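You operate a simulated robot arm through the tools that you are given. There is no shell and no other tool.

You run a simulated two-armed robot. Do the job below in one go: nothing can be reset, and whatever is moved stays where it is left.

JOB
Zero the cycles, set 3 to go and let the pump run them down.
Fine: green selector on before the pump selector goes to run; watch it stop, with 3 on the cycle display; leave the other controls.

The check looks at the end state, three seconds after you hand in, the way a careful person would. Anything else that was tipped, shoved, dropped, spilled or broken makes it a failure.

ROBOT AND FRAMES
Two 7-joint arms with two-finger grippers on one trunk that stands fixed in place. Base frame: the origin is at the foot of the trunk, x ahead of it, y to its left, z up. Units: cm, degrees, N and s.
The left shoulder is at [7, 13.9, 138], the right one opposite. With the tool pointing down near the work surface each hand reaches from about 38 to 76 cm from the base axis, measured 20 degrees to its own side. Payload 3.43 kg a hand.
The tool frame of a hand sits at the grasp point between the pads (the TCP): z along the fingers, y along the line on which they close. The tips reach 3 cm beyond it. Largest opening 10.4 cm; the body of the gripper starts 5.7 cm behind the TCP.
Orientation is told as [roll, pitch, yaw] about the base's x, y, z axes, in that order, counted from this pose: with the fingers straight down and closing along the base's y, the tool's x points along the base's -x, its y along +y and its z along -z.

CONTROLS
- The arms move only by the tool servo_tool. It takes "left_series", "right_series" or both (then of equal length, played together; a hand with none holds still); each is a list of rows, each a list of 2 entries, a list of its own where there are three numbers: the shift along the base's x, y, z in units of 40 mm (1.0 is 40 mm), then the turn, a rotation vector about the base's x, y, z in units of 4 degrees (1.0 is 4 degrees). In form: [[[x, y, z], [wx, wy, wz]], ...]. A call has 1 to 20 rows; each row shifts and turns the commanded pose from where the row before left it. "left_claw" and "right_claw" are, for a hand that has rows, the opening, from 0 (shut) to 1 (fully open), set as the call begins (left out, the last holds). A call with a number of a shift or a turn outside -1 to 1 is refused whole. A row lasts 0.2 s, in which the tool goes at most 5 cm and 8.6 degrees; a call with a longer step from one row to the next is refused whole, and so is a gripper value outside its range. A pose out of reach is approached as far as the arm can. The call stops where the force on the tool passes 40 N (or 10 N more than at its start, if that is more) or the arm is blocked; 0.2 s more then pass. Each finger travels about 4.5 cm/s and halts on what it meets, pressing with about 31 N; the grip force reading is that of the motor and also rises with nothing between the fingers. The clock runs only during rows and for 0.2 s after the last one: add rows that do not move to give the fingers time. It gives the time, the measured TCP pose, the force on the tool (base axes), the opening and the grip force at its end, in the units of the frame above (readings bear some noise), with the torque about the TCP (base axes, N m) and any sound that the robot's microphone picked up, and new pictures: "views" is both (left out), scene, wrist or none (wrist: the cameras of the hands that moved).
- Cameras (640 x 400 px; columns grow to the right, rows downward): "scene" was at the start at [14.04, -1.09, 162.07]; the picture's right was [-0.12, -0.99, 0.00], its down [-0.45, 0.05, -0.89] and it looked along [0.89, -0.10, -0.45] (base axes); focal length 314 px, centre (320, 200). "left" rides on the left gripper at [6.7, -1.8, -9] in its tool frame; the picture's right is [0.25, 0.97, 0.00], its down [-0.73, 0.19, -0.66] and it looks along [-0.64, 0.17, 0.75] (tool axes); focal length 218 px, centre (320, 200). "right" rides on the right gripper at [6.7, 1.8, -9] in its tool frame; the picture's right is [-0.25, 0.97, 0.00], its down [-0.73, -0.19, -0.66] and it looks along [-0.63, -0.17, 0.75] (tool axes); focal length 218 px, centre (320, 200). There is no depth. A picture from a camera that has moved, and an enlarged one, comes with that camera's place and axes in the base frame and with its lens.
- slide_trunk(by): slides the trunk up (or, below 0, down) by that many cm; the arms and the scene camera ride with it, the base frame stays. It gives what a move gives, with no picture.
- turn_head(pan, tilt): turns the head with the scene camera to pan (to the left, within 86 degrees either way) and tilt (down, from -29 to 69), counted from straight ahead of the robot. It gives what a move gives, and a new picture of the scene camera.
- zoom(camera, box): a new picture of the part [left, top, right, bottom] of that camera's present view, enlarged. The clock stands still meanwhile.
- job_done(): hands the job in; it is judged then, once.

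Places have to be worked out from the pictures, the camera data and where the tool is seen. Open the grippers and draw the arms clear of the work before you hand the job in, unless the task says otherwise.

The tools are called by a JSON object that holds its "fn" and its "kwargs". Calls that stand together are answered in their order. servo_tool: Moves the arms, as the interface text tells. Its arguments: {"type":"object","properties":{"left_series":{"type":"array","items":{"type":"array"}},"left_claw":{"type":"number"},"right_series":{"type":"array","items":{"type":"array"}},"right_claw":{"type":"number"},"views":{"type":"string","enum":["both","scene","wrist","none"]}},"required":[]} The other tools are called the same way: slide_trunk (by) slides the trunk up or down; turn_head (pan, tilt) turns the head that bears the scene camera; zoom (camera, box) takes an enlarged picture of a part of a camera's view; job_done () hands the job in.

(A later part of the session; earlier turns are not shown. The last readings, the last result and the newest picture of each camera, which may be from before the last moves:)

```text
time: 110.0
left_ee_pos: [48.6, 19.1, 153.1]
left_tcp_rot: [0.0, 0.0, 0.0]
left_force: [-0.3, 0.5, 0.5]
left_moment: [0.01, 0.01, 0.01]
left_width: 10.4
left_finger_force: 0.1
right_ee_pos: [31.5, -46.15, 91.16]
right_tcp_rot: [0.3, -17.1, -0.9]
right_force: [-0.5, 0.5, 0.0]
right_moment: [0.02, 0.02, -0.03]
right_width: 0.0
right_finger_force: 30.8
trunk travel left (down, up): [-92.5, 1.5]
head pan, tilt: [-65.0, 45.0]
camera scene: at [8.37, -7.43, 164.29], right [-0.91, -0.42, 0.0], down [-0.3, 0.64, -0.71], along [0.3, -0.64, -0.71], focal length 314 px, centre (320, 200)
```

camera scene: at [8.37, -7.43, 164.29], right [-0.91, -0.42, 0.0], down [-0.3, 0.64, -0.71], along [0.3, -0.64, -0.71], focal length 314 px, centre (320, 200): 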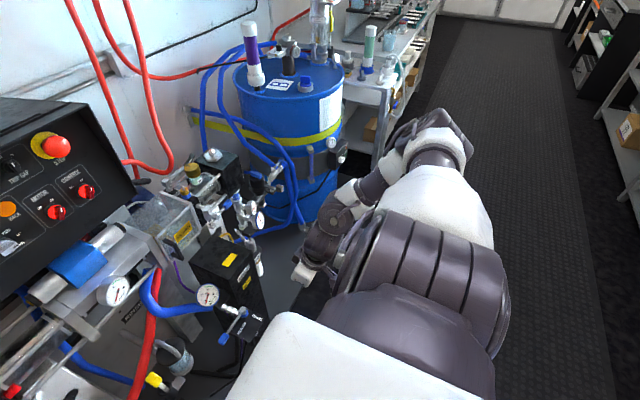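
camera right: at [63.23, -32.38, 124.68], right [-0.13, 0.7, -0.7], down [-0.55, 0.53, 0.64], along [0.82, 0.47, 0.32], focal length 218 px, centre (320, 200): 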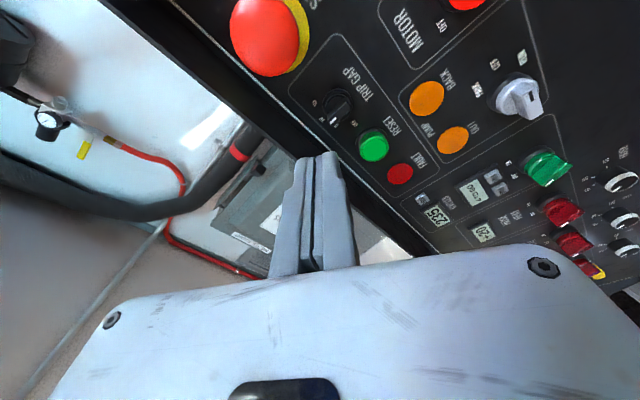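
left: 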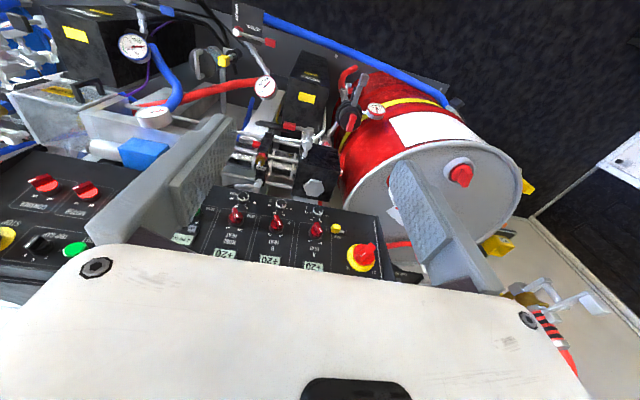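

The shoulder joint has turned and the elbow is now low and lateral. I raise the hand and pitch it forward from here.

{"fn": "servo_tool", "kwargs": {"right_series": [[[0.1, 0, 0.4], [0, -1, 0]], [[0.1, 0, 0.4], [0, -1, 0]], [[0.1, 0, 0.4], [0, -1, 0]], [[0.2, 0, 0.4], [0, -1, 0]], [[0.2, 0, 0.4], [0, -1, 0]], [[0.3, 0, 0.4], [0, -1, 0]], [[0.3, 0, 0.4], [0, -1, 0]], [[0.3, 0, 0.4], [0, -1, 0]], [[0.3, 0, 0.4], [0, -1, 0]], [[0.3, 0, 0.4], [0, -1, 0]], [[0.3, 0, 0.4], [0, -1, 0]], [[0.3, 0, 0.4], [0, -1, 0]], [[0.3, 0, 0.4], [0, -1, 0]], [[0.3, 0, 0.4], [0, -1, 0]], [[0.3, 0, 0.4], [0, -1, 0]], [[0.3, 0, 0.4], [0, -1, 0]]], "right_claw": 0, "views": "scene"}}

```text
time: 113.4
left_ee_pos: [48.76, 18.95, 153.01]
left_tcp_rot: [0.1, 0.1, 0.1]
left_force: [0.5, 0.0, 0.0]
left_moment: [0.01, 0.03, 0.02]
left_width: 10.4
left_finger_force: 0.1
right_ee_pos: [47.29, -45.89, 116.65]
right_tcp_rot: [5.9, -81.0, -5.9]
right_force: [0.8, 0.3, -0.1]
right_moment: [-0.01, 0.02, -0.03]
right_width: 0.0
right_finger_force: 30.9
trunk travel left (down, up): [-92.5, 1.5]
head pan, tilt: [-65.0, 45.0]
camera scene: at [8.41, -7.42, 164.29], right [-0.91, -0.42, 0.0], down [-0.3, 0.64, -0.71], along [0.3, -0.64, -0.71], focal length 314 px, centre (320, 200)
```

scene: 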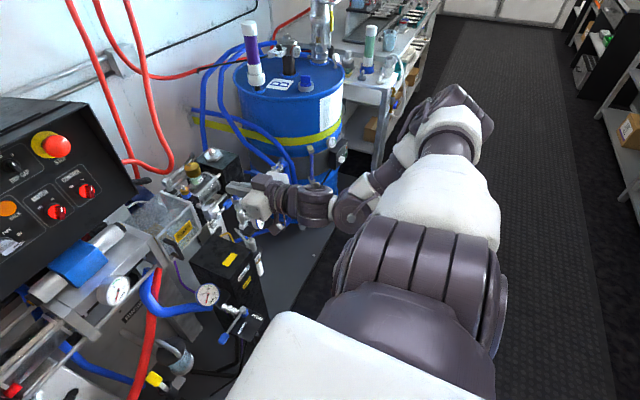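

Fully accepted: the hand points forward with the elbow low. I now move inward and forward in steps, staying clear of the panel.

{"fn": "servo_tool", "kwargs": {"right_series": [[[0.2, 0.5, 0.1], [0, 0, 0]], [[0.2, 0.5, 0.1], [0, 0, 0]], [[0.2, 0.5, 0.1], [0, 0, 0]], [[0.2, 0.5, 0.1], [0, 0, 0]], [[0.3, 0.5, 0], [0, 0, 0]], [[0.3, 0.5, 0], [0, 0, 0]], [[0.3, 0.5, 0], [0, 0, 0]], [[0.3, 0.5, 0], [0, 0, 0]], [[0.4, 0.5, 0], [0, 0, 0]], [[0.4, 0.5, 0], [0, 0, 0]], [[0.4, 0.5, 0], [0, 0, 0]], [[0.4, 0.5, 0], [0, 0, 0]]], "right_claw": 0, "views": "scene"}}

```text
time: 116.0
left_ee_pos: [48.66, 19.27, 153.04]
left_tcp_rot: [-0.2, 0.0, 0.1]
left_force: [0.5, -0.6, 0.0]
left_moment: [0.0, 0.01, 0.01]
left_width: 10.4
left_finger_force: 0.0
right_ee_pos: [61.85, -21.92, 118.01]
right_tcp_rot: [5.3, -80.9, -5.2]
right_force: [0.5, 0.1, 1.3]
right_moment: [-0.01, 0.01, -0.01]
right_width: 0.03
right_finger_force: 31.1
trunk travel left (down, up): [-92.5, 1.5]
head pan, tilt: [-65.0, 45.0]
camera scene: at [8.48, -7.24, 164.29], right [-0.91, -0.42, 0.0], down [-0.3, 0.64, -0.71], along [0.3, -0.64, -0.71], focal length 314 px, centre (320, 200)
```

scene: 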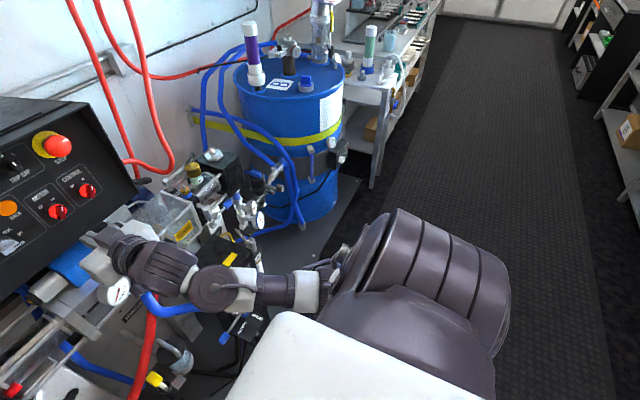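

The elbow has dropped under and the forearm reaches straight forward, which is exactly what I wanted. I turn the head back and continue toward the "0" key, keeping the tip short of the panel.

{"fn": "servo_tool", "kwargs": {"right_series": [[[0.3, 0.4, 0.3], [0, 0, 0]], [[0.3, 0.4, 0.3], [0, 0, 0]], [[0.3, 0.4, 0.3], [0, 0, 0]], [[0.3, 0.4, 0.3], [0, 0, 0]], [[0.3, 0.4, 0.3], [0, 0, 0]], [[0.3, 0.4, 0.2], [0, 0, 0]], [[0.3, 0.4, 0], [0, 0, 0]], [[0.3, 0.4, 0], [0, 0, 0]], [[0.3, 0.2, 0], [0, 0, 0]]], "right_claw": 0, "views": "wrist"}}

{"fn": "turn_head", "kwargs": {"pan": -6, "tilt": 30}}

```text
time: 118.0
left_ee_pos: [48.85, 19.17, 153.02]
left_tcp_rot: [0.0, -0.1, 0.0]
left_force: [0.3, -0.7, 0.4]
left_moment: [-0.01, 0.02, 0.03]
left_width: 10.39
left_finger_force: 0.0
right_ee_pos: [72.6, -8.18, 125.07]
right_tcp_rot: [5.6, -80.9, -5.5]
right_force: [-0.1, 0.4, 0.4]
right_moment: [0.01, -0.04, -0.01]
right_width: 0.02
right_finger_force: 30.9
trunk travel left (down, up): [-92.5, 1.5]
head pan, tilt: [-65.0, 45.0]
camera right: at [62.57, -6.21, 119.78], right [0.04, 0.96, 0.26], down [-0.53, -0.2, 0.82], along [0.84, -0.17, 0.51], focal length 218 px, centre (320, 200)
```

right: 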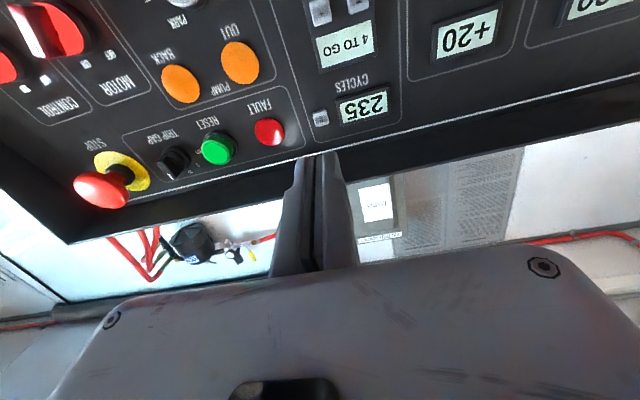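

```text
time: 119.3
left_ee_pos: [48.67, 19.21, 153.08]
left_tcp_rot: [0.0, 0.0, 0.1]
left_force: [-0.1, -0.1, 0.7]
left_moment: [0.0, 0.02, 0.0]
left_width: 10.4
left_finger_force: 0.0
right_ee_pos: [72.54, -8.26, 124.96]
right_tcp_rot: [5.9, -80.9, -5.9]
right_force: [-0.2, -0.2, 0.3]
right_moment: [-0.03, 0.02, 0.02]
right_width: 0.02
right_finger_force: 30.7
trunk travel left (down, up): [-92.5, 1.5]
head pan, tilt: [-6.0, 30.0]
camera scene: at [13.96, -0.97, 166.55], right [-0.11, -0.99, 0.0], down [-0.5, 0.05, -0.87], along [0.86, -0.09, -0.5], focal length 314 px, centre (320, 200)
```

scene: 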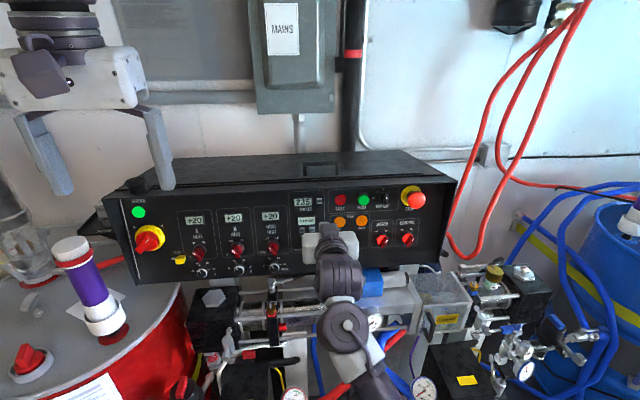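

The right hand now sits in front of the "0" key. The wrist view confirms the key at about [86,-8.4,124.3], and the closed fingertips are at about [75.5,-8.3,124.5]. I advance 8.5 cm to just short of it.

{"fn": "servo_tool", "kwargs": {"right_series": [[[0.5, 0, 0], [0, 0, 0]], [[0.5, 0, 0], [0, 0, 0]], [[0.5, 0, 0], [0, 0, 0]], [[0.4, 0, 0], [0, 0, 0]], [[0.2, 0, 0], [0, 0, 0]], [[0, 0, 0], [0, 0, 0]]], "right_claw": 0, "views": "wrist"}}

{"fn": "zoom", "kwargs": {"camera": "scene", "box": [270, 180, 390, 260]}}

```text
time: 120.7
left_ee_pos: [48.68, 19.08, 153.08]
left_tcp_rot: [0.0, 0.1, 0.0]
left_force: [-0.3, -0.6, -0.9]
left_moment: [0.01, -0.01, -0.04]
left_width: 10.39
left_finger_force: 0.0
right_ee_pos: [80.86, -8.15, 125.05]
right_tcp_rot: [6.2, -80.9, -6.1]
right_force: [-0.9, 0.4, 0.0]
right_moment: [0.01, 0.02, -0.02]
right_width: 0.01
right_finger_force: 30.8
trunk travel left (down, up): [-92.5, 1.5]
head pan, tilt: [-6.0, 30.0]
camera right: at [70.92, -6.18, 119.81], right [0.04, 0.96, 0.27], down [-0.53, -0.2, 0.82], along [0.84, -0.17, 0.51], focal length 218 px, centre (320, 200)
```

right: 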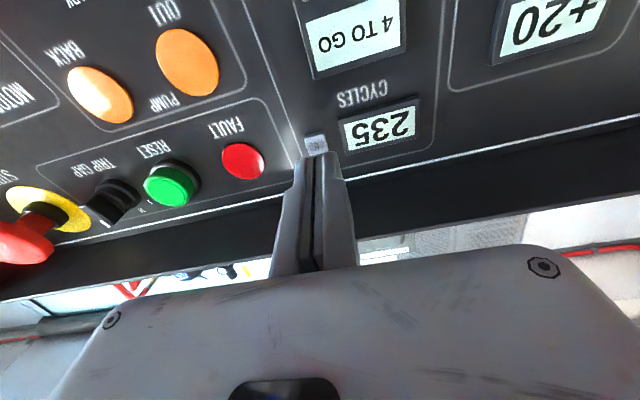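

```text
5.00 times, centred on (330, 220) of scene
camera zoom: at [13.93, -0.97, 166.55], right [-0.1, -0.99, 0.0], down [-0.5, 0.05, -0.87], along [0.86, -0.09, -0.5], focal length 1567 px, centre (270, 100)
```

zoom: 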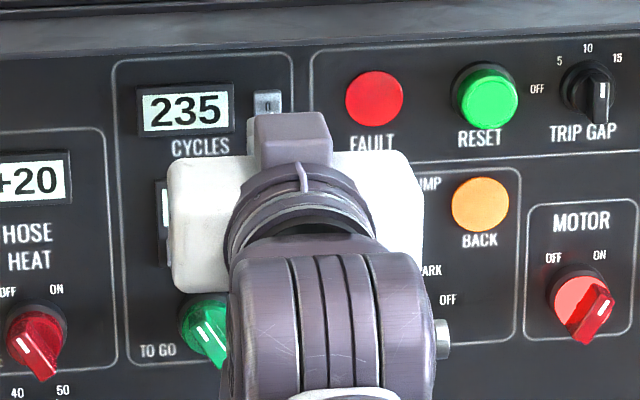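

The fingertips are right in line with the "0" key, about 2 cm away. I creep forward 1.6 cm and check the force.

{"fn": "servo_tool", "kwargs": {"right_series": [[[0.1, -0.02, -0.06], [0, 0, 0]], [[0.1, 0, 0], [0, 0, 0]], [[0.1, 0, 0], [0, 0, 0]], [[0.1, 0, 0], [0, 0, 0]], [[0, 0, 0], [0, 0, 0]]], "right_claw": 0, "views": "wrist"}}

{"fn": "zoom", "kwargs": {"camera": "scene", "box": [270, 180, 390, 260]}}

```text
time: 121.9
left_ee_pos: [48.73, 19.06, 153.06]
left_tcp_rot: [0.0, -0.1, 0.0]
left_force: [-0.8, 0.5, -0.5]
left_moment: [0.01, 0.01, 0.05]
left_width: 10.39
left_finger_force: 0.1
right_ee_pos: [82.35, -8.31, 124.77]
right_tcp_rot: [5.9, -80.9, -5.9]
right_force: [-0.5, 0.9, 0.9]
right_moment: [-0.06, 0.03, -0.01]
right_width: 0.0
right_finger_force: 31.0
trunk travel left (down, up): [-92.5, 1.5]
head pan, tilt: [-6.0, 30.0]
camera right: at [72.47, -6.42, 119.55], right [0.04, 0.96, 0.27], down [-0.53, -0.2, 0.82], along [0.84, -0.17, 0.51], focal length 218 px, centre (320, 200)
```

right: 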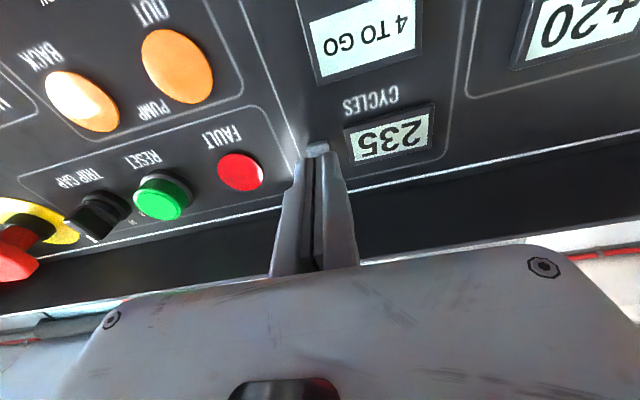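

```text
5.00 times, centred on (330, 220) of scene
camera zoom: at [13.96, -0.97, 166.55], right [-0.1, -0.99, 0.0], down [-0.5, 0.05, -0.87], along [0.86, -0.09, -0.5], focal length 1567 px, centre (270, 100)
```

zoom: 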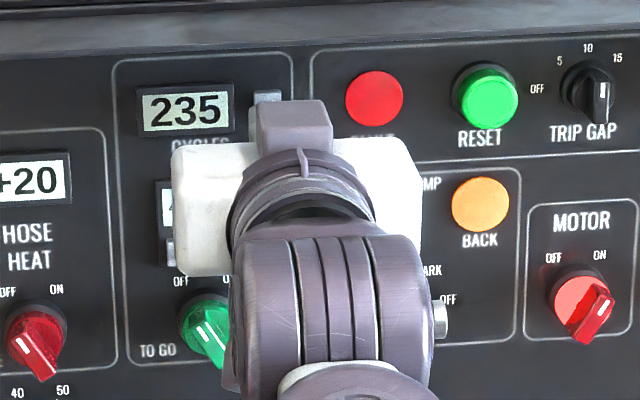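

There's no contact yet, with the tip at x≈85.3. I creep on in 2 mm steps.

{"fn": "servo_tool", "kwargs": {"right_series": [[[0.05, 0, 0], [0, 0, 0]], [[0.05, 0, 0], [0, 0, 0]], [[0.05, 0, 0], [0, 0, 0]], [[0.05, 0, 0], [0, 0, 0]], [[0, 0, 0], [0, 0, 0]]], "right_claw": 0, "views": "wrist"}}

{"fn": "zoom", "kwargs": {"camera": "scene", "box": [270, 180, 390, 260]}}

```text
time: 123.1
left_ee_pos: [48.66, 19.11, 153.17]
left_tcp_rot: [0.0, 0.1, 0.0]
left_force: [-0.6, 0.1, -0.3]
left_moment: [0.0, 0.01, -0.03]
left_width: 10.41
left_finger_force: 0.2
right_ee_pos: [83.28, -8.33, 124.67]
right_tcp_rot: [6.0, -80.8, -5.9]
right_force: [0.6, -0.5, -0.6]
right_moment: [0.0, 0.0, 0.01]
right_width: 0.0
right_finger_force: 30.7
trunk travel left (down, up): [-92.5, 1.5]
head pan, tilt: [-6.0, 30.0]
camera right: at [73.25, -6.42, 119.42], right [0.04, 0.96, 0.27], down [-0.53, -0.2, 0.82], along [0.84, -0.17, 0.51], focal length 218 px, centre (320, 200)
```

right: 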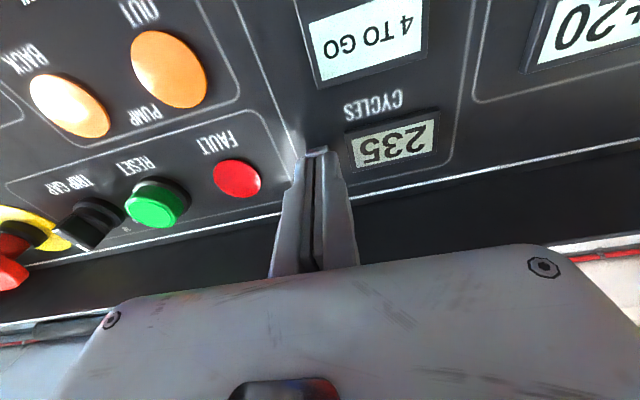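

```text
5.00 times, centred on (330, 220) of scene
camera zoom: at [13.95, -0.97, 166.55], right [-0.1, -0.99, 0.0], down [-0.5, 0.05, -0.87], along [0.86, -0.09, -0.5], focal length 1567 px, centre (270, 100)
```

zoom: 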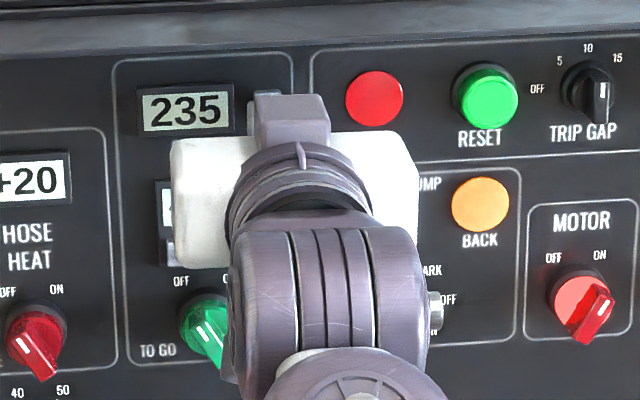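

There's still no force and the display still reads 235. I continue in 1.5 mm steps.

{"fn": "servo_tool", "kwargs": {"right_series": [[[0.04, 0, 0], [0, 0, 0]], [[0.04, 0, 0], [0, 0, 0]], [[0.04, 0, 0], [0, 0, 0]], [[0, 0, 0], [0, 0, 0]]], "right_claw": 0, "views": "wrist"}}

{"fn": "zoom", "kwargs": {"camera": "right", "box": [260, 60, 460, 185]}}

```text
time: 124.1
left_ee_pos: [48.73, 19.16, 153.13]
left_tcp_rot: [0.0, -0.1, 0.0]
left_force: [0.5, 0.0, 0.6]
left_moment: [0.01, -0.01, 0.0]
left_width: 10.38
left_finger_force: 0.0
right_ee_pos: [83.69, -8.35, 124.83]
right_tcp_rot: [6.0, -80.9, -5.9]
right_force: [-0.7, -0.4, 0.5]
right_moment: [-0.02, 0.01, -0.04]
right_width: 0.02
right_finger_force: 30.9
trunk travel left (down, up): [-92.5, 1.5]
head pan, tilt: [-6.0, 30.0]
camera right: at [73.8, -6.47, 119.46], right [0.04, 0.96, 0.27], down [-0.53, -0.2, 0.82], along [0.84, -0.17, 0.51], focal length 218 px, centre (320, 200)
```

right: 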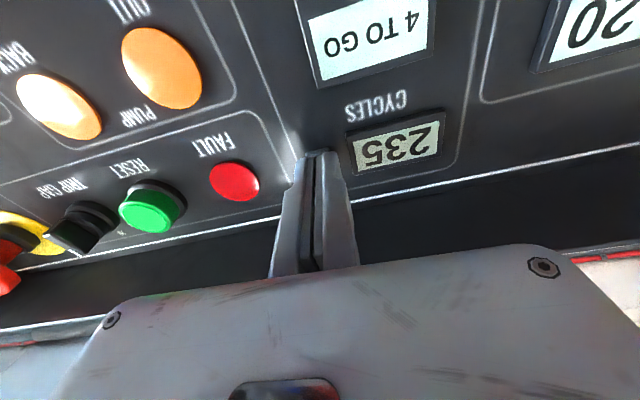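

```text
3.20 times, centred on (360, 122) of right
camera zoom: at [73.8, -6.47, 119.46], right [0.04, 0.96, 0.27], down [-0.53, -0.2, 0.82], along [0.84, -0.17, 0.51], focal length 698 px, centre (192, 448)
```

zoom: 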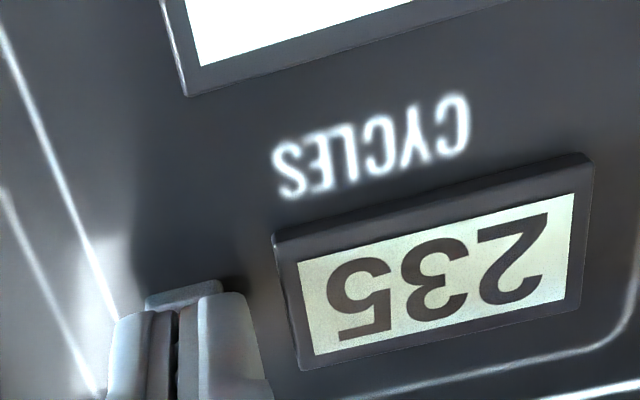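

The button is just behind the tips with a small gap left. I continue in small steps.

{"fn": "servo_tool", "kwargs": {"right_series": [[[0.04, 0, -0.01], [0, 0, 0]], [[0.04, 0, -0.01], [0, 0, 0]], [[0.04, 0, -0.01], [0, 0, 0]], [[0, 0, 0], [0, 0, 0]]], "right_claw": 0, "views": "none"}}

{"fn": "zoom", "kwargs": {"camera": "right", "box": [260, 60, 460, 185]}}

```text
time: 125.1
left_ee_pos: [48.6, 19.17, 153.17]
left_tcp_rot: [0.0, 0.0, 0.0]
left_force: [0.4, 0.5, -0.2]
left_moment: [-0.05, -0.02, -0.02]
left_width: 10.42
left_finger_force: 0.1
right_ee_pos: [84.17, -8.31, 124.72]
right_tcp_rot: [6.0, -80.9, -6.0]
right_force: [-0.8, -1.1, -0.1]
right_moment: [0.0, 0.0, -0.05]
right_width: 0.59
right_finger_force: 35.1
trunk travel left (down, up): [-92.5, 1.5]
head pan, tilt: [-6.0, 30.0]
```

```text
3.20 times, centred on (360, 122) of right
camera zoom: at [74.2, -6.41, 119.43], right [0.04, 0.96, 0.27], down [-0.53, -0.2, 0.82], along [0.84, -0.17, 0.51], focal length 698 px, centre (192, 448)
```

zoom: 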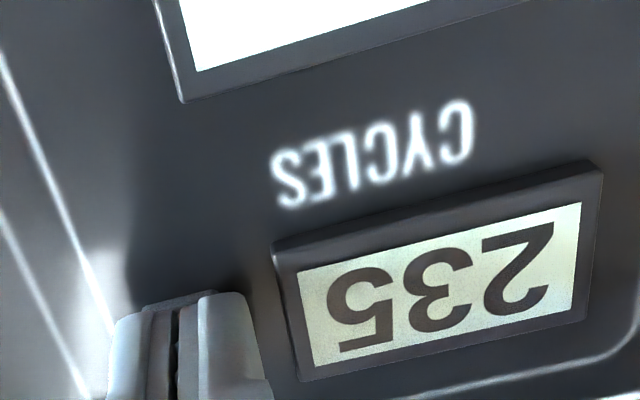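

The finger width jumped to 0.59, so the tips touched the key just at the seam between the fingers. I back off, shift 0.5 cm right so that one finger covers the key, and press again.

{"fn": "servo_tool", "kwargs": {"right_series": [[[-0.2, 0, 0], [0, 0, 0]], [[0, -0.13, -0.05], [0, 0, 0]], [[0.1, 0, 0], [0, 0, 0]], [[0.05, 0, 0], [0, 0, 0]], [[0, 0, 0], [0, 0, 0]]], "right_claw": 0, "views": "wrist"}}

{"fn": "zoom", "kwargs": {"camera": "right", "box": [260, 60, 460, 185]}}

```text
time: 126.3
left_ee_pos: [48.64, 19.18, 153.1]
left_tcp_rot: [0.0, 0.0, 0.0]
left_force: [0.9, -0.2, 1.0]
left_moment: [-0.02, 0.02, 0.01]
left_width: 10.4
left_finger_force: 0.0
right_ee_pos: [83.9, -8.67, 124.38]
right_tcp_rot: [6.1, -81.0, -5.9]
right_force: [-0.1, 0.4, -0.3]
right_moment: [-0.01, -0.01, -0.02]
right_width: 0.59
right_finger_force: 35.1
trunk travel left (down, up): [-92.5, 1.5]
head pan, tilt: [-6.0, 30.0]
camera right: at [73.97, -6.87, 119.22], right [0.04, 0.96, 0.27], down [-0.53, -0.2, 0.82], along [0.84, -0.17, 0.51], focal length 218 px, centre (320, 200)
```

right: 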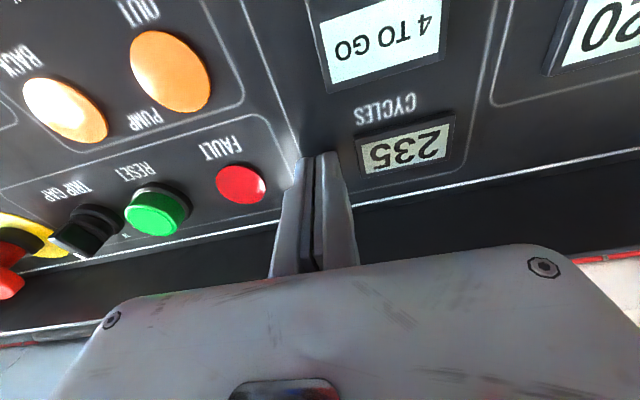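

```text
3.20 times, centred on (360, 122) of right
camera zoom: at [73.97, -6.87, 119.22], right [0.04, 0.96, 0.27], down [-0.53, -0.2, 0.82], along [0.84, -0.17, 0.51], focal length 698 px, centre (192, 448)
```

zoom: 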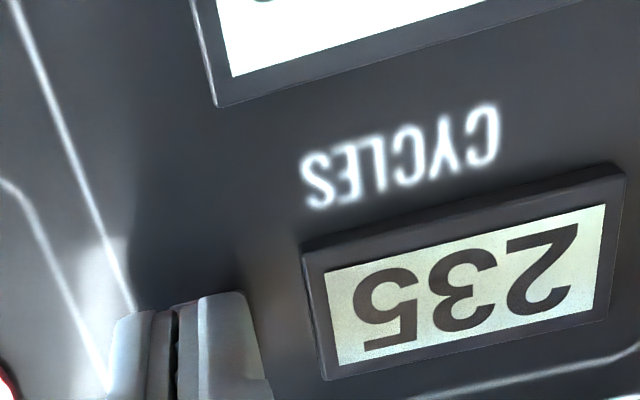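

The finger width stays at 0.59 although I backed off. I inspect the fingertips closely.

{"fn": "zoom", "kwargs": {"camera": "right", "box": [270, 130, 370, 210]}}

{"fn": "zoom", "kwargs": {"camera": "scene", "box": [300, 185, 360, 225]}}

```text
5.00 times, centred on (320, 170) of right
camera zoom: at [73.97, -6.87, 119.22], right [0.04, 0.96, 0.27], down [-0.53, -0.2, 0.82], along [0.84, -0.17, 0.51], focal length 1091 px, centre (320, 350)
```

zoom: 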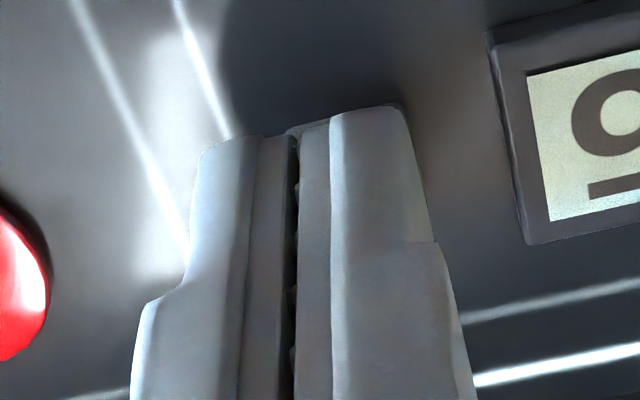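

```text
10.00 times, centred on (330, 205) of scene
camera zoom: at [13.91, -0.98, 166.55], right [-0.1, -0.99, 0.0], down [-0.5, 0.05, -0.87], along [0.86, -0.09, -0.5], focal length 3135 px, centre (220, 150)
```

zoom: 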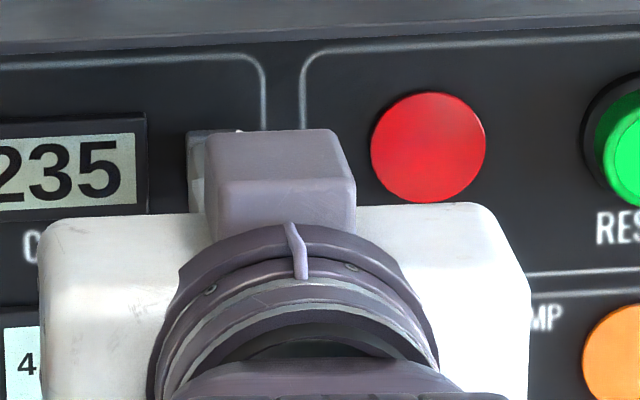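

I back off 1.6 cm to see whether the fingers close again fully.

{"fn": "servo_tool", "kwargs": {"right_series": [[[-0.2, 0, 0], [0, 0, 0]], [[-0.2, 0, 0], [0, 0, 0]], [[0, 0, 0], [0, 0, 0]], [[0, 0, 0], [0, 0, 0]]], "right_claw": 0, "views": "wrist"}}

{"fn": "zoom", "kwargs": {"camera": "right", "box": [270, 100, 370, 180]}}

```text
time: 127.3
left_ee_pos: [48.65, 19.11, 153.18]
left_tcp_rot: [0.0, 0.0, 0.0]
left_force: [0.1, 0.0, -0.2]
left_moment: [-0.02, -0.03, 0.0]
left_width: 10.42
left_finger_force: 0.1
right_ee_pos: [82.37, -8.77, 124.47]
right_tcp_rot: [5.9, -80.8, -5.8]
right_force: [0.0, -0.1, -0.2]
right_moment: [-0.04, 0.02, -0.03]
right_width: 0.01
right_finger_force: 34.1
trunk travel left (down, up): [-92.5, 1.5]
head pan, tilt: [-6.0, 30.0]
camera right: at [72.43, -6.87, 119.17], right [0.04, 0.96, 0.27], down [-0.53, -0.2, 0.82], along [0.84, -0.17, 0.51], focal length 218 px, centre (320, 200)
```

right: 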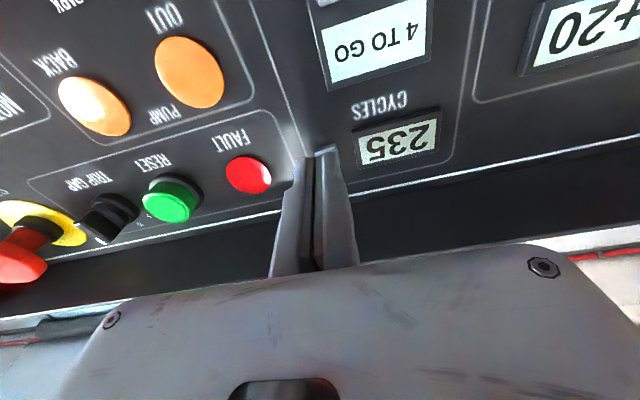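

```text
5.00 times, centred on (320, 140) of right
camera zoom: at [72.43, -6.87, 119.17], right [0.04, 0.96, 0.27], down [-0.53, -0.2, 0.82], along [0.84, -0.17, 0.51], focal length 1091 px, centre (320, 500)
```

zoom: 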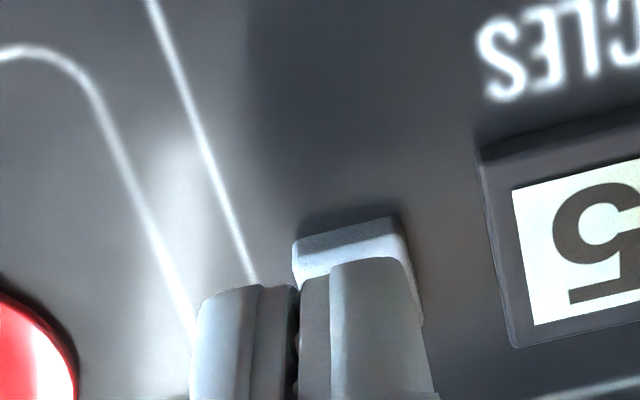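

The fingers closed again and the key looks intact. The left finger is now centred on it. I press forward again in small steps.

{"fn": "servo_tool", "kwargs": {"right_series": [[[0.1, 0, 0], [0, 0, 0]], [[0.1, 0, 0], [0, 0, 0]], [[0.1, 0, 0], [0, 0, 0]], [[0.1, 0, 0], [0, 0, 0]], [[0.04, 0, 0], [0, 0, 0]], [[0.04, 0, 0], [0, 0, 0]], [[0, 0, 0], [0, 0, 0]]], "right_claw": 0, "views": "wrist"}}

{"fn": "zoom", "kwargs": {"camera": "right", "box": [270, 100, 450, 210]}}

```text
time: 128.9
left_ee_pos: [48.6, 19.14, 153.1]
left_tcp_rot: [0.0, 0.1, 0.0]
left_force: [-0.4, 0.1, -0.9]
left_moment: [-0.02, 0.03, 0.02]
left_width: 10.41
left_finger_force: 0.1
right_ee_pos: [84.25, -8.89, 124.46]
right_tcp_rot: [5.8, -80.9, -5.9]
right_force: [-3.2, 0.0, -0.4]
right_moment: [-0.01, 0.06, -0.01]
right_width: 0.59
right_finger_force: 34.6
trunk travel left (down, up): [-92.5, 1.5]
head pan, tilt: [-6.0, 30.0]
heard: click
camera right: at [74.27, -6.98, 119.23], right [0.04, 0.96, 0.27], down [-0.53, -0.2, 0.82], along [0.84, -0.17, 0.51], focal length 218 px, centre (320, 200)
```

right: 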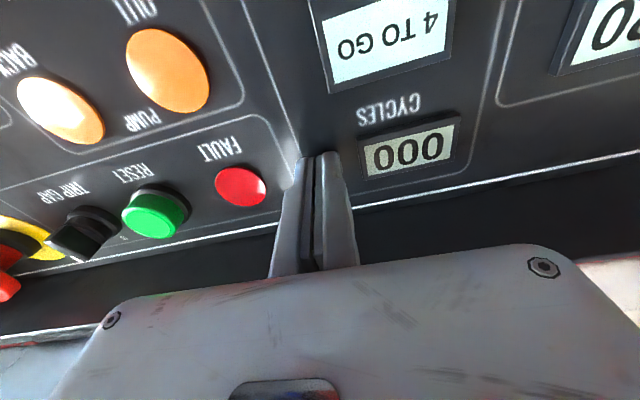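

```text
3.56 times, centred on (360, 155) of right
camera zoom: at [74.27, -6.98, 119.23], right [0.04, 0.96, 0.27], down [-0.53, -0.2, 0.82], along [0.84, -0.17, 0.51], focal length 776 px, centre (178, 360)
```

zoom: 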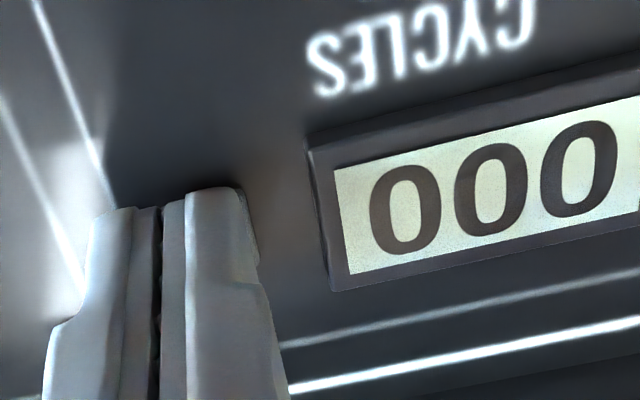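

"Click" was heard and the display now reads 000. I back off and move over to the "−" key, which I judge to be at y≈−3.3, z≈116.2, with the tip held at about x 81.

{"fn": "servo_tool", "kwargs": {"right_series": [[[-0.5, 0, 0], [0, 0, 0]], [[-0.6, 0, 0], [0, 0, 0]], [[-0.5, 0, 0], [0, 0, 0]], [[0, 0.4, -0.5], [0, 0, 0]], [[0, 0.4, -0.5], [0, 0, 0]], [[0, 0.4, -0.5], [0, 0, 0]], [[0, 0.22, -0.44], [0, 0, 0]], [[0, 0, 0], [0, 0, 0]]], "right_claw": 0, "views": "both"}}

{"fn": "zoom", "kwargs": {"camera": "right", "box": [250, 60, 450, 185]}}

```text
time: 130.7
left_ee_pos: [48.79, 19.1, 153.05]
left_tcp_rot: [0.0, 0.0, 0.0]
left_force: [-0.3, -0.9, 0.1]
left_moment: [0.02, 0.0, -0.01]
left_width: 10.41
left_finger_force: 0.1
right_ee_pos: [78.04, -2.98, 116.66]
right_tcp_rot: [6.0, -80.9, -5.9]
right_force: [0.0, -0.4, -0.6]
right_moment: [-0.01, 0.01, -0.01]
right_width: 0.02
right_finger_force: 35.4
trunk travel left (down, up): [-92.5, 1.5]
head pan, tilt: [-6.0, 30.0]
camera scene: at [13.97, -0.98, 166.55], right [-0.1, -0.99, 0.0], down [-0.5, 0.05, -0.87], along [0.86, -0.09, -0.5], focal length 314 px, centre (320, 200)
camera right: at [68.03, -1.19, 111.5], right [0.04, 0.96, 0.27], down [-0.53, -0.2, 0.82], along [0.84, -0.17, 0.51], focal length 218 px, centre (320, 200)
```

scene: 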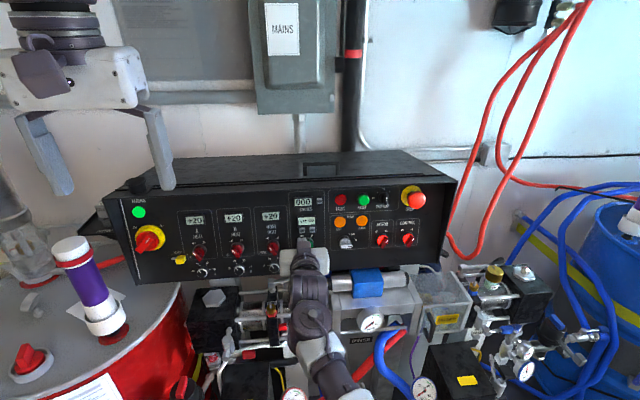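
right: 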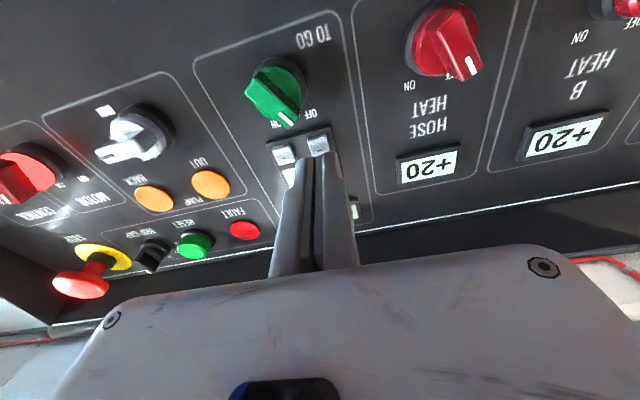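

```text
3.20 times, centred on (350, 122) of right
camera zoom: at [68.03, -1.19, 111.5], right [0.04, 0.96, 0.27], down [-0.53, -0.2, 0.82], along [0.84, -0.17, 0.51], focal length 698 px, centre (224, 448)
```

zoom: 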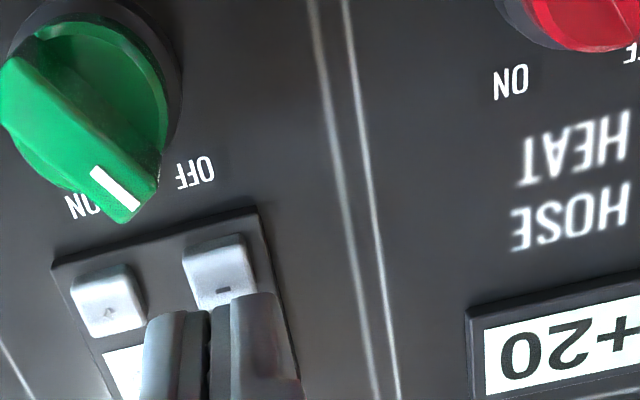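

The view is excellent: "−" sits right ahead of the tips, "+" is well to the side, and the green selector points to OFF. I shift 0.45 cm right and advance to about x 84.6 at the tip.

{"fn": "servo_tool", "kwargs": {"right_series": [[[0.2, -0.11, 0], [0, 0, 0]], [[0.3, 0, 0], [0, 0, 0]], [[0.3, 0, 0], [0, 0, 0]], [[0.1, 0, 0], [0, 0, 0]], [[0, 0, 0], [0, 0, 0]]], "right_claw": 0, "views": "none"}}

{"fn": "zoom", "kwargs": {"camera": "right", "box": [250, 80, 410, 180]}}

```text
time: 131.9
left_ee_pos: [48.72, 19.18, 153.03]
left_tcp_rot: [0.0, 0.0, 0.0]
left_force: [0.4, -0.5, -0.6]
left_moment: [-0.01, 0.01, 0.03]
left_width: 10.39
left_finger_force: 0.1
right_ee_pos: [81.55, -3.48, 116.69]
right_tcp_rot: [6.0, -80.8, -5.9]
right_force: [-0.3, 0.7, -0.3]
right_moment: [0.0, 0.01, 0.02]
right_width: 0.0
right_finger_force: 34.5
trunk travel left (down, up): [-92.5, 1.5]
head pan, tilt: [-6.0, 30.0]
```

```text
4.00 times, centred on (330, 130) of right
camera zoom: at [71.61, -1.67, 111.47], right [0.04, 0.96, 0.27], down [-0.53, -0.2, 0.82], along [0.84, -0.17, 0.51], focal length 873 px, centre (280, 480)
```

zoom: 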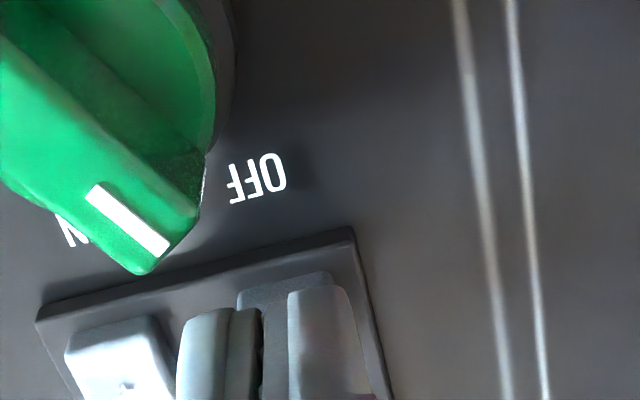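

The tips are about 1 cm from the "−" key and well aligned. I shift 0.15 cm left for clearance from "+" and creep in.

{"fn": "servo_tool", "kwargs": {"right_series": [[[0.06, 0.04, 0], [0, 0, 0]], [[0.06, 0, 0], [0, 0, 0]], [[0.06, 0, 0], [0, 0, 0]], [[0.04, 0, 0], [0, 0, 0]], [[0, 0, 0], [0, 0, 0]]], "right_claw": 0, "views": "none"}}

{"fn": "zoom", "kwargs": {"camera": "right", "box": [250, 80, 410, 180]}}

{"fn": "zoom", "kwargs": {"camera": "scene", "box": [280, 190, 340, 230]}}

```text
time: 133.1
left_ee_pos: [48.67, 19.14, 153.13]
left_tcp_rot: [0.0, -0.1, 0.0]
left_force: [0.4, 0.4, 0.1]
left_moment: [0.0, -0.02, -0.02]
left_width: 10.4
left_finger_force: 0.0
right_ee_pos: [82.39, -3.38, 116.8]
right_tcp_rot: [5.9, -81.0, -5.8]
right_force: [-4.0, 0.6, -1.0]
right_moment: [0.02, 0.06, -0.03]
right_width: 0.6
right_finger_force: 34.3
trunk travel left (down, up): [-92.5, 1.5]
head pan, tilt: [-6.0, 30.0]
heard: click
```

```text
4.00 times, centred on (330, 130) of right
camera zoom: at [72.37, -1.52, 111.5], right [0.04, 0.96, 0.27], down [-0.53, -0.2, 0.82], along [0.84, -0.17, 0.51], focal length 873 px, centre (280, 480)
```

zoom: 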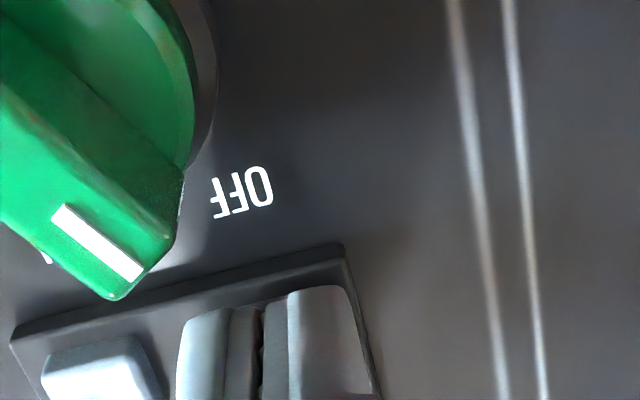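

```text
10.00 times, centred on (310, 210) of scene
camera zoom: at [13.84, -0.97, 166.56], right [-0.1, -0.99, 0.0], down [-0.5, 0.05, -0.87], along [0.86, -0.09, -0.5], focal length 3135 px, centre (420, 100)
```

zoom: 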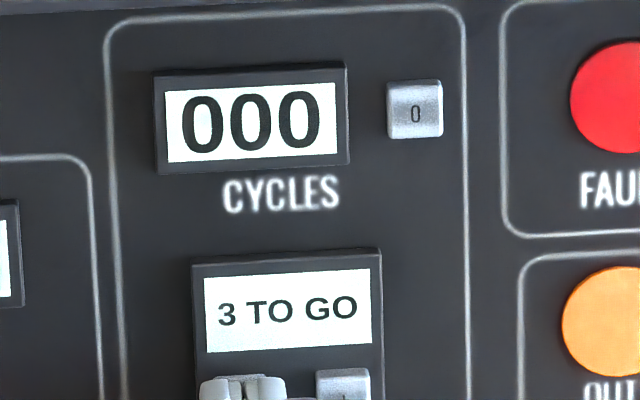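

"Click" was heard and the display reads "3 TO GO", with cycles at 000. I back straight off, then open the gripper partway and roll it 30° to match the green selector's bar.

{"fn": "servo_tool", "kwargs": {"right_series": [[[-0.6, 0, 0], [0, 0, 0]], [[-0.8, 0, 0], [0, 0, 0]], [[-0.7, 0, 0], [0, 0, 0]], [[0, 0, 0], [0, 0, 0]]], "right_claw": 0, "views": "none"}}

{"fn": "servo_tool", "kwargs": {"right_series": [[[0, -0.1, -0.2], [-0.985, 0, 0.16]], [[0, -0.1, -0.2], [-0.985, 0, 0.16]], [[0, -0.1, -0.2], [-0.985, 0, 0.16]], [[0, -0.1, -0.2], [-0.985, 0, 0.16]], [[0, 0, -0.2], [-0.985, 0, 0.16]], [[0, 0, -0.2], [-0.985, 0, 0.16]], [[0, 0, 0], [-0.985, 0, 0.16]], [[0, 0, 0], [-0.5, 0, 0.08]], [[0, 0, 0], [0, 0, 0]]], "right_claw": 0.4, "views": "both"}}

```text
time: 134.3
left_ee_pos: [48.66, 19.3, 153.09]
left_tcp_rot: [0.0, 0.1, 0.1]
left_force: [-0.6, 0.4, 0.0]
left_moment: [0.01, -0.01, -0.01]
left_width: 10.41
left_finger_force: 0.0
right_ee_pos: [75.4, -5.89, 118.77]
right_tcp_rot: [-5.7, -83.0, 4.2]
right_force: [0.5, 0.1, -0.1]
right_moment: [0.02, 0.0, -0.03]
right_width: 0.0
right_finger_force: 34.7
trunk travel left (down, up): [-92.5, 1.5]
head pan, tilt: [-6.0, 30.0]
stopped in row 4 (right hand): the arm was blocked; the commanded pose is now the measured one
```

```text
time: 136.3
left_ee_pos: [48.6, 19.12, 153.06]
left_tcp_rot: [0.0, -0.1, 0.1]
left_force: [-0.2, 0.9, -0.6]
left_moment: [-0.03, -0.02, 0.0]
left_width: 10.39
left_finger_force: 0.0
right_ee_pos: [75.11, -7.27, 113.78]
right_tcp_rot: [-77.0, -59.1, 78.6]
right_force: [0.2, -0.3, 0.1]
right_moment: [0.01, -0.01, -0.01]
right_width: 4.19
right_finger_force: 0.0
trunk travel left (down, up): [-92.5, 1.5]
head pan, tilt: [-6.0, 30.0]
camera scene: at [13.95, -0.96, 166.55], right [-0.1, -0.99, 0.0], down [-0.5, 0.05, -0.87], along [0.86, -0.09, -0.5], focal length 314 px, centre (320, 200)
camera right: at [65.47, -9.02, 108.12], right [-0.03, 0.96, -0.27], down [-0.57, 0.2, 0.8], along [0.82, 0.17, 0.54], focal length 218 px, centre (320, 200)
```

scene: 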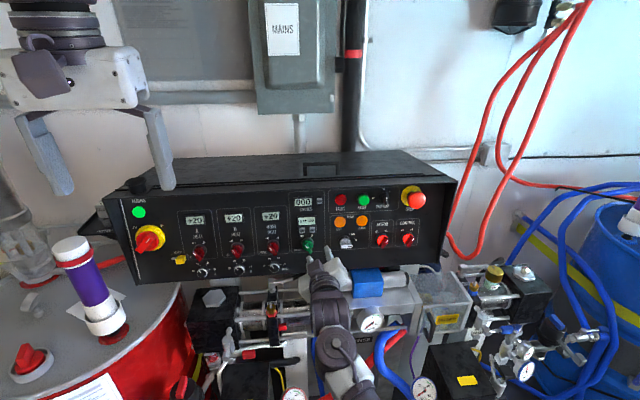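
right: 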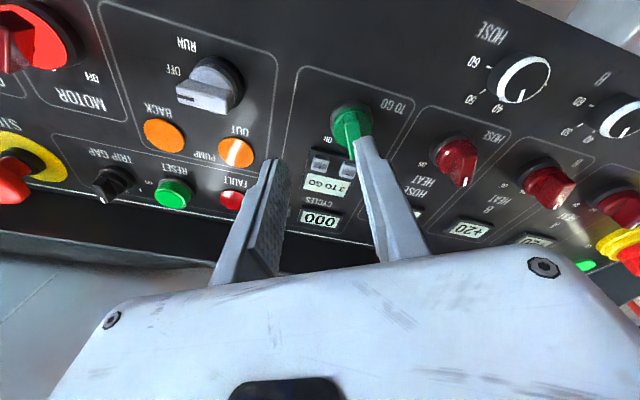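

During the back-off the arm reported being blocked, so something touched it. I look down at the elbow and the equipment before moving on.

{"fn": "turn_head", "kwargs": {"pan": -30, "tilt": 62}}

```text
time: 137.3
left_ee_pos: [48.68, 19.2, 153.06]
left_tcp_rot: [0.0, -0.1, 0.1]
left_force: [0.0, -0.2, -0.7]
left_moment: [0.01, 0.0, 0.0]
left_width: 10.4
left_finger_force: 0.0
right_ee_pos: [75.32, -7.24, 113.91]
right_tcp_rot: [-76.8, -59.2, 78.6]
right_force: [-0.5, 0.5, 0.0]
right_moment: [0.03, -0.03, 0.0]
right_width: 4.16
right_finger_force: 0.0
trunk travel left (down, up): [-92.5, 1.5]
head pan, tilt: [-30.0, 62.0]
camera scene: at [10.53, -3.24, 162.12], right [-0.5, -0.87, 0.0], down [-0.76, 0.44, -0.47], along [0.41, -0.23, -0.88], focal length 314 px, centre (320, 200)
```

scene: 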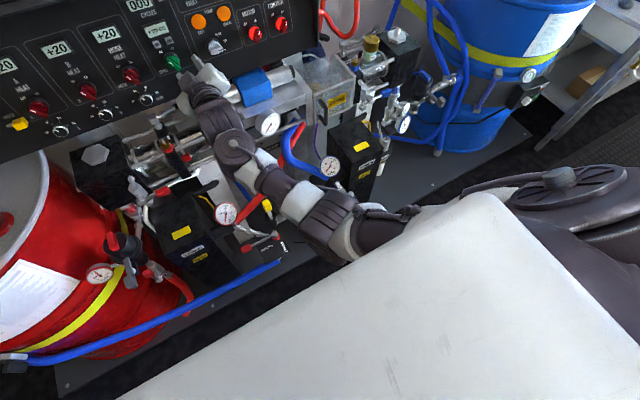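

The pump equipment is undisturbed. It was only the robot's own upper arm brushing its trunk edge, so I won't retract that far again. I now line the open gripper up with the green selector.

{"fn": "servo_tool", "kwargs": {"right_series": [[[0.1, 0.2, -0.15], [0, 0, 0]], [[0.1, 0.2, -0.15], [0, 0, 0]], [[0, 0.15, -0.12], [0, 0, 0]], [[0, 0, 0], [0, 0, 0]]], "right_claw": 0.4, "views": "wrist"}}

{"fn": "turn_head", "kwargs": {"pan": -6, "tilt": 32}}

{"fn": "zoom", "kwargs": {"camera": "right", "box": [220, 50, 460, 200]}}

```text
time: 138.3
left_ee_pos: [48.62, 19.19, 153.06]
left_tcp_rot: [0.0, 0.1, -0.1]
left_force: [-0.5, 0.5, 0.2]
left_moment: [0.01, 0.01, -0.01]
left_width: 10.41
left_finger_force: 0.1
right_ee_pos: [75.95, -5.06, 112.14]
right_tcp_rot: [-76.9, -59.2, 78.6]
right_force: [0.4, 0.1, -0.4]
right_moment: [0.0, 0.04, 0.02]
right_width: 4.17
right_finger_force: 0.0
trunk travel left (down, up): [-92.5, 1.5]
head pan, tilt: [-30.0, 62.0]
camera right: at [66.23, -6.79, 106.52], right [-0.03, 0.96, -0.27], down [-0.57, 0.2, 0.8], along [0.82, 0.17, 0.54], focal length 218 px, centre (320, 200)
```

right: 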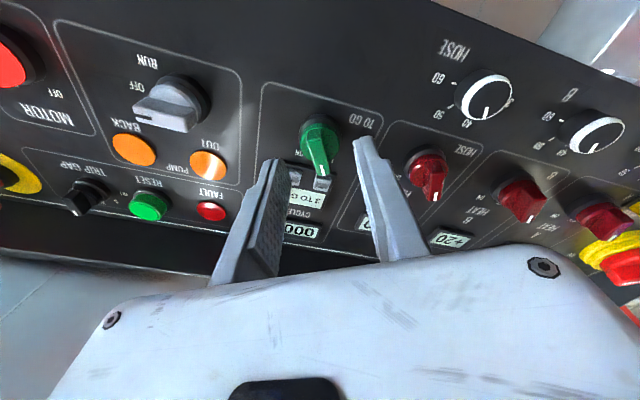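

```text
time: 139.2
left_ee_pos: [48.77, 19.16, 153.12]
left_tcp_rot: [0.0, -0.1, 0.0]
left_force: [0.1, -0.3, -0.3]
left_moment: [0.02, 0.01, 0.03]
left_width: 10.37
left_finger_force: 0.0
right_ee_pos: [76.03, -5.06, 112.08]
right_tcp_rot: [-76.9, -59.1, 78.5]
right_force: [-0.8, -0.2, -0.3]
right_moment: [-0.04, -0.04, 0.02]
right_width: 4.15
right_finger_force: 0.0
trunk travel left (down, up): [-92.5, 1.5]
head pan, tilt: [-6.0, 32.0]
camera scene: at [13.86, -0.96, 166.23], right [-0.11, -0.99, 0.0], down [-0.53, 0.06, -0.85], along [0.84, -0.09, -0.53], focal length 314 px, centre (320, 200)
```

scene: 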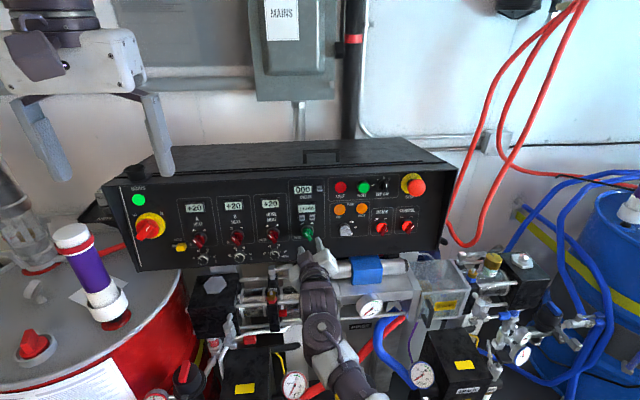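

```text
2.67 times, centred on (340, 125) of right
camera zoom: at [66.24, -6.8, 106.5], right [-0.03, 0.96, -0.27], down [-0.57, 0.2, 0.8], along [0.82, 0.17, 0.54], focal length 582 px, centre (267, 400)
```

zoom: 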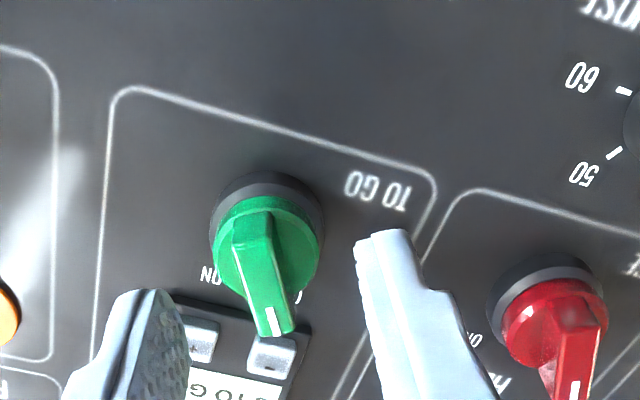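

The selector bar is aligned with the rolled gripper. I check the alignment from the head camera too.

{"fn": "zoom", "kwargs": {"camera": "scene", "box": [270, 200, 350, 255]}}

```text
7.27 times, centred on (310, 228) of scene
camera zoom: at [13.86, -0.96, 166.23], right [-0.11, -0.99, 0.0], down [-0.53, 0.06, -0.85], along [0.84, -0.09, -0.53], focal length 2280 px, centre (393, 0)
```

zoom: 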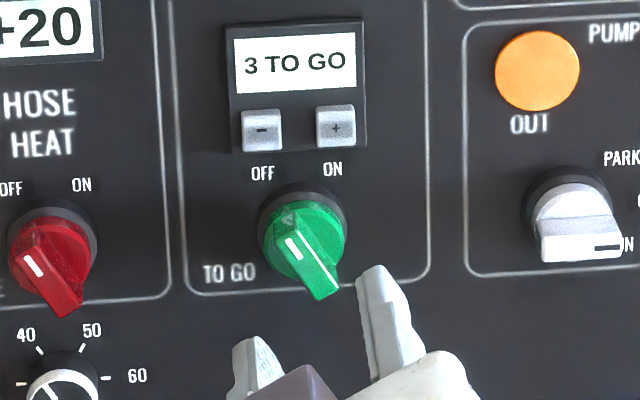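

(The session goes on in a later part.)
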